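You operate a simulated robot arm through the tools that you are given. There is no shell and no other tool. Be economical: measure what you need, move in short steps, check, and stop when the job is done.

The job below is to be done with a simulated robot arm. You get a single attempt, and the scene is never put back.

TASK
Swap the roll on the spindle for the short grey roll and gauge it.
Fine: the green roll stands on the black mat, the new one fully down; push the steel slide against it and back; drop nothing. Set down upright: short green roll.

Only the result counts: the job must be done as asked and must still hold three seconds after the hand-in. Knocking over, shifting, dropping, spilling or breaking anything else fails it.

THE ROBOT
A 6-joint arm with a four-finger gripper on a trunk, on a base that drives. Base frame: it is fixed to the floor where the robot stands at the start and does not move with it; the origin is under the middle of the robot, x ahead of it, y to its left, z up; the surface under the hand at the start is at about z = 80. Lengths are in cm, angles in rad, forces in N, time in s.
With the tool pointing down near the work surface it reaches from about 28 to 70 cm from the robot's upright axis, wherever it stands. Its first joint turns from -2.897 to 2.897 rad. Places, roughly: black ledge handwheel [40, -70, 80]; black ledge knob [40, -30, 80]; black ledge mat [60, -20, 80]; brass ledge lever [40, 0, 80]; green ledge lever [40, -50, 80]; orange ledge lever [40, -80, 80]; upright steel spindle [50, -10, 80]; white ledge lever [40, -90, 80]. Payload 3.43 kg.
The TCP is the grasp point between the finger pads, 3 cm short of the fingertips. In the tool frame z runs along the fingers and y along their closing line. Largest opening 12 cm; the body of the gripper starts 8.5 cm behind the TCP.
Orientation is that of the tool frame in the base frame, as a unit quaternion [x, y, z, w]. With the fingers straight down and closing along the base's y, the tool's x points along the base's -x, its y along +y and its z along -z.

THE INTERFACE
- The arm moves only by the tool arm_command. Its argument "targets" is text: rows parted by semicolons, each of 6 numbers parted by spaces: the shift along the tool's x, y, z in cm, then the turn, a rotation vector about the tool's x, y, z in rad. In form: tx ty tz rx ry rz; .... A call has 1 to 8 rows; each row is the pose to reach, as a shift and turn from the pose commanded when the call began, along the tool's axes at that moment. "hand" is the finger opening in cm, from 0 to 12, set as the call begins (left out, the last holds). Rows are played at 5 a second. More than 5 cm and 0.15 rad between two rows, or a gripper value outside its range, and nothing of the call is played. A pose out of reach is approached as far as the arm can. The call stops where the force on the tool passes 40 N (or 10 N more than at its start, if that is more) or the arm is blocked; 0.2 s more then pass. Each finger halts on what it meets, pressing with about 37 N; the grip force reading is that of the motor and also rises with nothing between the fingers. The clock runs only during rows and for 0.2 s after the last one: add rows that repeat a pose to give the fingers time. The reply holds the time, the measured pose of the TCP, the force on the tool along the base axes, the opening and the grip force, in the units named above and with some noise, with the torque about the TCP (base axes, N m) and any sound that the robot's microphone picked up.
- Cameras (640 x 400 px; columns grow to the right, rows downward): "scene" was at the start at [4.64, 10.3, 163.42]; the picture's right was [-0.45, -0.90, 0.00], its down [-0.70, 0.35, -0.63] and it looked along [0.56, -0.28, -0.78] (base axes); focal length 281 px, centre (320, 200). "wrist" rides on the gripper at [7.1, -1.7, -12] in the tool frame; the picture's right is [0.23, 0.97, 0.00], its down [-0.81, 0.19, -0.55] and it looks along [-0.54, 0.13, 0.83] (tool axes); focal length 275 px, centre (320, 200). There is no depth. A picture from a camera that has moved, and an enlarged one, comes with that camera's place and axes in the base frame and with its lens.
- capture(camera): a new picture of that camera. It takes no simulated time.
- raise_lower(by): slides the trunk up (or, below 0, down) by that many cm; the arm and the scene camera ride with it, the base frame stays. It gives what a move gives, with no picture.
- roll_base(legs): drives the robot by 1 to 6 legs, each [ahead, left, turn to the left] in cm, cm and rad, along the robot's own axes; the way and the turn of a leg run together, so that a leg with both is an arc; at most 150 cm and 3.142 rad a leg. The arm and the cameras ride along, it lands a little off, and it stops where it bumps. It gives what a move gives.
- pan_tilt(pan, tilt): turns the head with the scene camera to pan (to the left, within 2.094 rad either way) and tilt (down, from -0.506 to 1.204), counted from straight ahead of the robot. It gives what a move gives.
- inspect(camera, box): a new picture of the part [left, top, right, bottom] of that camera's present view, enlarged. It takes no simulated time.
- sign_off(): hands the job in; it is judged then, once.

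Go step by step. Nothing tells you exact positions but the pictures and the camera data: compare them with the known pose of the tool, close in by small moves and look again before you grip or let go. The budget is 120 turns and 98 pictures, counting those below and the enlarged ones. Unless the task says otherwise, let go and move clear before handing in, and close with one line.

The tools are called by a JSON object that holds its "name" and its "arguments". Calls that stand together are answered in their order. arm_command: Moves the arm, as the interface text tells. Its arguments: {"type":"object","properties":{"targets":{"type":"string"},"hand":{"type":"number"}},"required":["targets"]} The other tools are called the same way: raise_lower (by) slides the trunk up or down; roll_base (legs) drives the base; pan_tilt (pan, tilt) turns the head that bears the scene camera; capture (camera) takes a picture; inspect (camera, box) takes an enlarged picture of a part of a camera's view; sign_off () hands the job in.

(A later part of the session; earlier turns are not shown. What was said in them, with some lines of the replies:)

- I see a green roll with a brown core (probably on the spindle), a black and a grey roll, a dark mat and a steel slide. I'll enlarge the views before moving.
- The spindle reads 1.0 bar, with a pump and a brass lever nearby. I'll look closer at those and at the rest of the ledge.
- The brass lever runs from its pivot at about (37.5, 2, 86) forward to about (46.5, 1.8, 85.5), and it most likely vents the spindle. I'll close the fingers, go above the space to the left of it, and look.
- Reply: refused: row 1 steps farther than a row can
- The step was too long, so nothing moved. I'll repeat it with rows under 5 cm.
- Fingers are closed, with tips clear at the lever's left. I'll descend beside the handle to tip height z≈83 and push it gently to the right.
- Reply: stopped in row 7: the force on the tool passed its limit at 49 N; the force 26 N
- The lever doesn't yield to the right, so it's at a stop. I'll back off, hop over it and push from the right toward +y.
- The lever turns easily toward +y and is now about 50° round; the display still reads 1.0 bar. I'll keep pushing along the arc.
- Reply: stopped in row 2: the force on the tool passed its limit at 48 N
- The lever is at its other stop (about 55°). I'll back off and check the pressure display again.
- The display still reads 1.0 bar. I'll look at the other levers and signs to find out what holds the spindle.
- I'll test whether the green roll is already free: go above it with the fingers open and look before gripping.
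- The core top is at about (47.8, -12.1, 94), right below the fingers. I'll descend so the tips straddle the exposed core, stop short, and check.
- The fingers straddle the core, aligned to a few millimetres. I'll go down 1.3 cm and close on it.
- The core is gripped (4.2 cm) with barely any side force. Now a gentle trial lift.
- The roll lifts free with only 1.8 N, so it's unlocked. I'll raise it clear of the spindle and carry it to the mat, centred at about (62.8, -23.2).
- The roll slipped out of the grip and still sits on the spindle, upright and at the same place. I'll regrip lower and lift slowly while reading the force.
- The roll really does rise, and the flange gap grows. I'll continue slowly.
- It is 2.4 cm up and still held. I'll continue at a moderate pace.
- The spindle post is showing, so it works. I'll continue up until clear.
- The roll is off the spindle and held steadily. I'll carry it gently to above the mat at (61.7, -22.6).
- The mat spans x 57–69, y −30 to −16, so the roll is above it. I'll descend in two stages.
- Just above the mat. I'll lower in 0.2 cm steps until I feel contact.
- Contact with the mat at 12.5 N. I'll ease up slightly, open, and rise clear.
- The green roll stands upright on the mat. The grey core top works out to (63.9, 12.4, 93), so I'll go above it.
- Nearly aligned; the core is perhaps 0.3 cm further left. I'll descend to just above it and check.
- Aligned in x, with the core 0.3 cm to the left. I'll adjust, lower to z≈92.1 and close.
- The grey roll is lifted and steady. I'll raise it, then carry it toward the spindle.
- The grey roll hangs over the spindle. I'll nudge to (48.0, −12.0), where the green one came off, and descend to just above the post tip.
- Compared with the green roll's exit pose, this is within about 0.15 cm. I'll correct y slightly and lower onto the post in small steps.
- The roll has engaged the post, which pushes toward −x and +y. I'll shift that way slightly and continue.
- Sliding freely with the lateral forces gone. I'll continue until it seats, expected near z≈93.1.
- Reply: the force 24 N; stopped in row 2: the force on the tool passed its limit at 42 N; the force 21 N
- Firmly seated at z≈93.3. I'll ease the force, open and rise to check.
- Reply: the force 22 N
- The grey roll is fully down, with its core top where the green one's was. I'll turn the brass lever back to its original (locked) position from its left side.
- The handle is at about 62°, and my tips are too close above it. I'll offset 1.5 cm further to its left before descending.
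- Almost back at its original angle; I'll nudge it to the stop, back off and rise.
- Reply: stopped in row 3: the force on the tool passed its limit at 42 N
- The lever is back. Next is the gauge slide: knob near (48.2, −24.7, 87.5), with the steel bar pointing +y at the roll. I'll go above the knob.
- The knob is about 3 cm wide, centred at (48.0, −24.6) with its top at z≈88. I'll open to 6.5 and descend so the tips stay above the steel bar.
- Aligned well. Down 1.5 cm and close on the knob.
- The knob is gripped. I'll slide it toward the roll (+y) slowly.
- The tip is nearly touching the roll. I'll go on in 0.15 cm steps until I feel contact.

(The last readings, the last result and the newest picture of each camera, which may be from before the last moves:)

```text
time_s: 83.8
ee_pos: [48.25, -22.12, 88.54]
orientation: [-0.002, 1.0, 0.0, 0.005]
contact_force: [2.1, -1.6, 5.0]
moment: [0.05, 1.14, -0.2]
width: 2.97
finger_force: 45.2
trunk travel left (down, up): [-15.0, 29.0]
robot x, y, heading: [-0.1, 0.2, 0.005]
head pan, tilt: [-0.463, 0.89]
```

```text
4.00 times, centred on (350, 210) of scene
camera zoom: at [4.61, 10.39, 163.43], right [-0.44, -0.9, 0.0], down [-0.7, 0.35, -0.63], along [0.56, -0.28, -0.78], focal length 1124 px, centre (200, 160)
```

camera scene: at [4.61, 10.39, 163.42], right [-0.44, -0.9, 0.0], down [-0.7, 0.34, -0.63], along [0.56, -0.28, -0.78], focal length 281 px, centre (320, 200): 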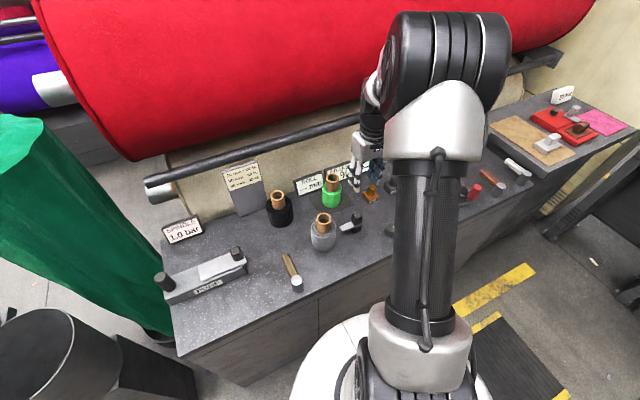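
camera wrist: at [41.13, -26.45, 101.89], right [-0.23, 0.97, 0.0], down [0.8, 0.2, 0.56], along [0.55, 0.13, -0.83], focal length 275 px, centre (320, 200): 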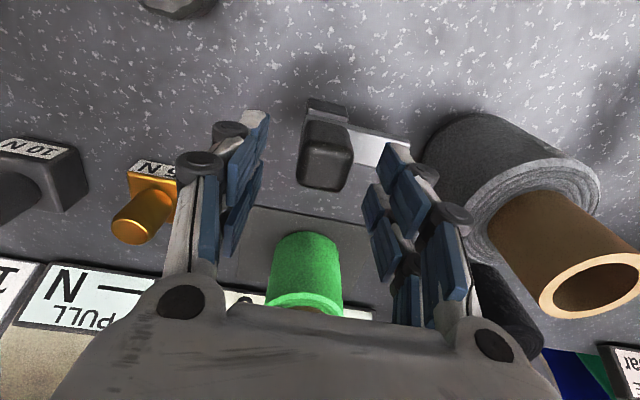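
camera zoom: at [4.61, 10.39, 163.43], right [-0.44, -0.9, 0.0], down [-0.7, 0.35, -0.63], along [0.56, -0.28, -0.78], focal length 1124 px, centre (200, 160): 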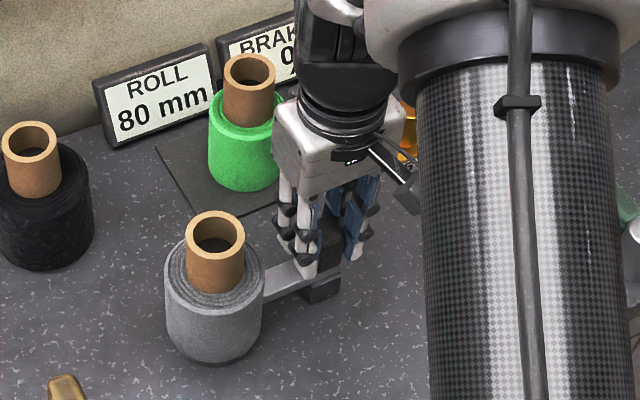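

The display shows 80 mm, so it's gauged. I'll pull the slide back to where it was.

{"name": "arm_command", "arguments": {"targets": "0 -0.4 -0.05 0 0 0; 0 -0.9 -0.1 0 0 0; 0 -1.4 -0.1 0 0 0; 0 -1.9 -0.1 0 0 0; 0 -2.3 -0.1 0 0 0; 0 -2.5 -0.1 0 0 0; 0 -2.5 -0.1 0 0 0"}}

{"name": "inspect", "arguments": {"camera": "scene", "box": [290, 160, 410, 260]}}

```text
time_s: 85.4
ee_pos: [48.2, -24.48, 88.57]
orientation: [-0.002, 1.0, -0.001, 0.004]
contact_force: [7.2, 1.6, -5.9]
moment: [-0.04, -1.46, -0.22]
width: 2.99
finger_force: 44.7
trunk travel left (down, up): [-15.0, 29.0]
robot x, y, heading: [0.24, 0.55, 0.003]
head pan, tilt: [-0.463, 0.89]
```

```text
4.00 times, centred on (350, 210) of scene
camera zoom: at [4.73, 10.38, 163.41], right [-0.44, -0.9, 0.0], down [-0.7, 0.35, -0.63], along [0.56, -0.28, -0.78], focal length 1124 px, centre (200, 160)
```

zoom: 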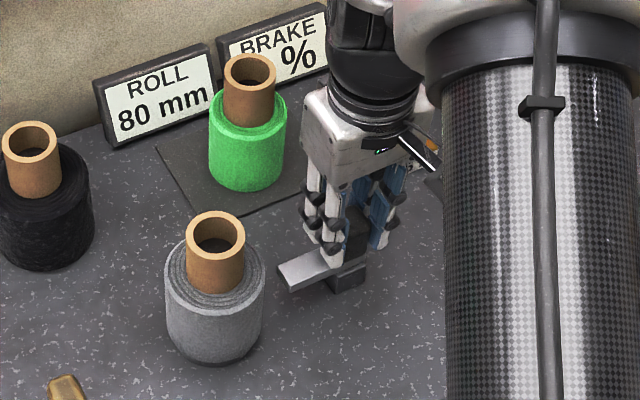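

The slide is back and the reading held. I'll release the knob, rise, and take a final look.

{"name": "arm_command", "arguments": {"targets": "0 0 0 0 0 0; 0 0 0 0 0 0; 0 0 0 0 0 0; 0 0 0 0 0 0", "hand": 6.5}}

{"name": "arm_command", "arguments": {"targets": "0 0 -1.5 0 0 0; 0 0 -5 0 0 0; 0 0 -9.5 0 0 0; 0 0 -14 0 0 0; 0 0 -18 0 0 0; 0 0 -20 0 0 0; 0 0 -20 0 0 0"}}

{"name": "capture", "arguments": {"camera": "wrist"}}

{"name": "capture", "arguments": {"camera": "scene"}}

{"name": "inspect", "arguments": {"camera": "scene", "box": [150, 150, 400, 306]}}

```text
time_s: 86.4
ee_pos: [48.18, -24.4, 88.6]
orientation: [-0.001, 1.0, 0.0, 0.004]
contact_force: [-0.9, 0.6, -0.4]
moment: [0.01, 0.01, 0.0]
width: 6.5
finger_force: 0.1
trunk travel left (down, up): [-15.0, 29.0]
robot x, y, heading: [0.11, -0.31, 0.001]
head pan, tilt: [-0.463, 0.89]
```

```text
time_s: 88.0
ee_pos: [47.91, -24.51, 108.57]
orientation: [-0.002, 1.0, 0.001, 0.005]
contact_force: [0.1, 0.0, -0.1]
moment: [0.01, 0.02, 0.0]
width: 6.52
finger_force: 0.0
trunk travel left (down, up): [-15.0, 29.0]
robot x, y, heading: [-0.2, 0.24, 0.001]
head pan, tilt: [-0.463, 0.89]
```

```text
26 pictures are left
camera wrist: at [40.63, -26.36, 120.43], right [-0.23, 0.97, 0.0], down [0.81, 0.19, 0.56], along [0.54, 0.13, -0.83], focal length 275 px, centre (320, 200)
```

wrist: 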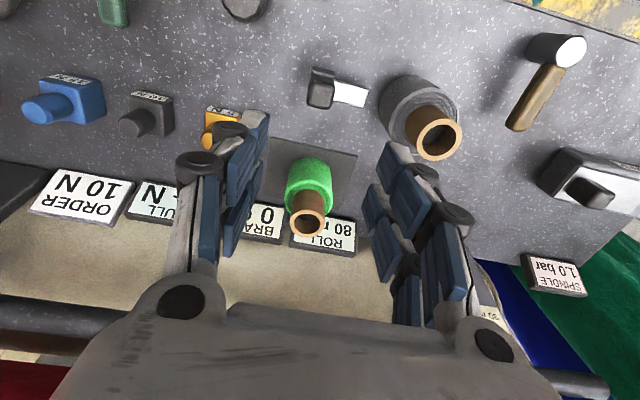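

```text
25 pictures are left
camera scene: at [4.62, 10.39, 163.42], right [-0.44, -0.9, 0.0], down [-0.7, 0.35, -0.63], along [0.56, -0.28, -0.78], focal length 281 px, centre (320, 200)
```

scene: 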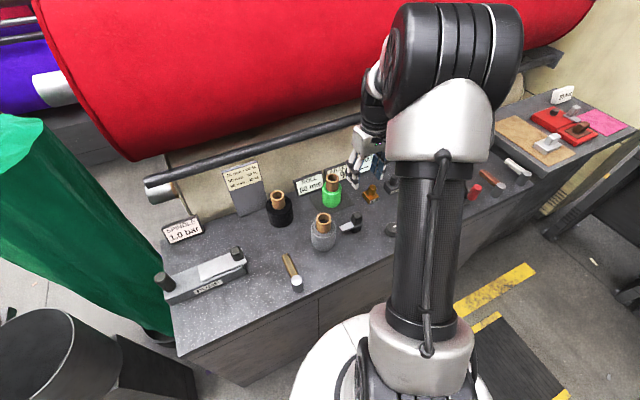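

```text
2.56 times, centred on (275, 228) of scene
camera zoom: at [4.62, 10.39, 163.42], right [-0.44, -0.9, 0.0], down [-0.7, 0.35, -0.63], along [0.56, -0.28, -0.78], focal length 719 px, centre (435, 128)
```

zoom: 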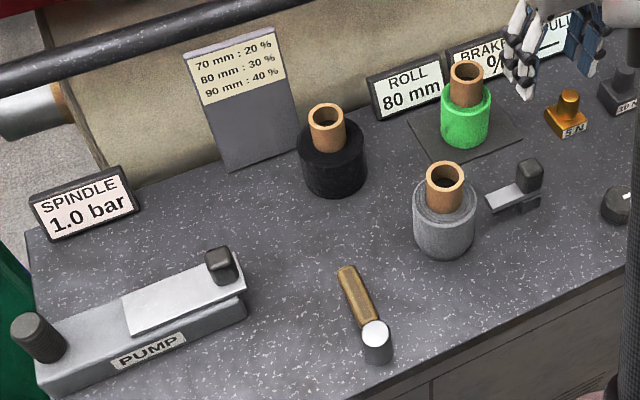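

The green roll stands upright on the mat, the grey roll is fully down on the spindle and gauged at 80 mm, the slide is back and the lever is at its original position. I'm handing in.

{"name": "sign_off", "arguments": {}}

```text
The job is handed in.
```

The short grey roll is fully down on the spindle and gauged at 80 mm, the slide is back, and the short green roll stands upright on the black mat. On the first lift the green roll slipped out of the grip and dropped about a centimetre back onto the spindle. I turned the brass lever before lifting and put it back afterwards.
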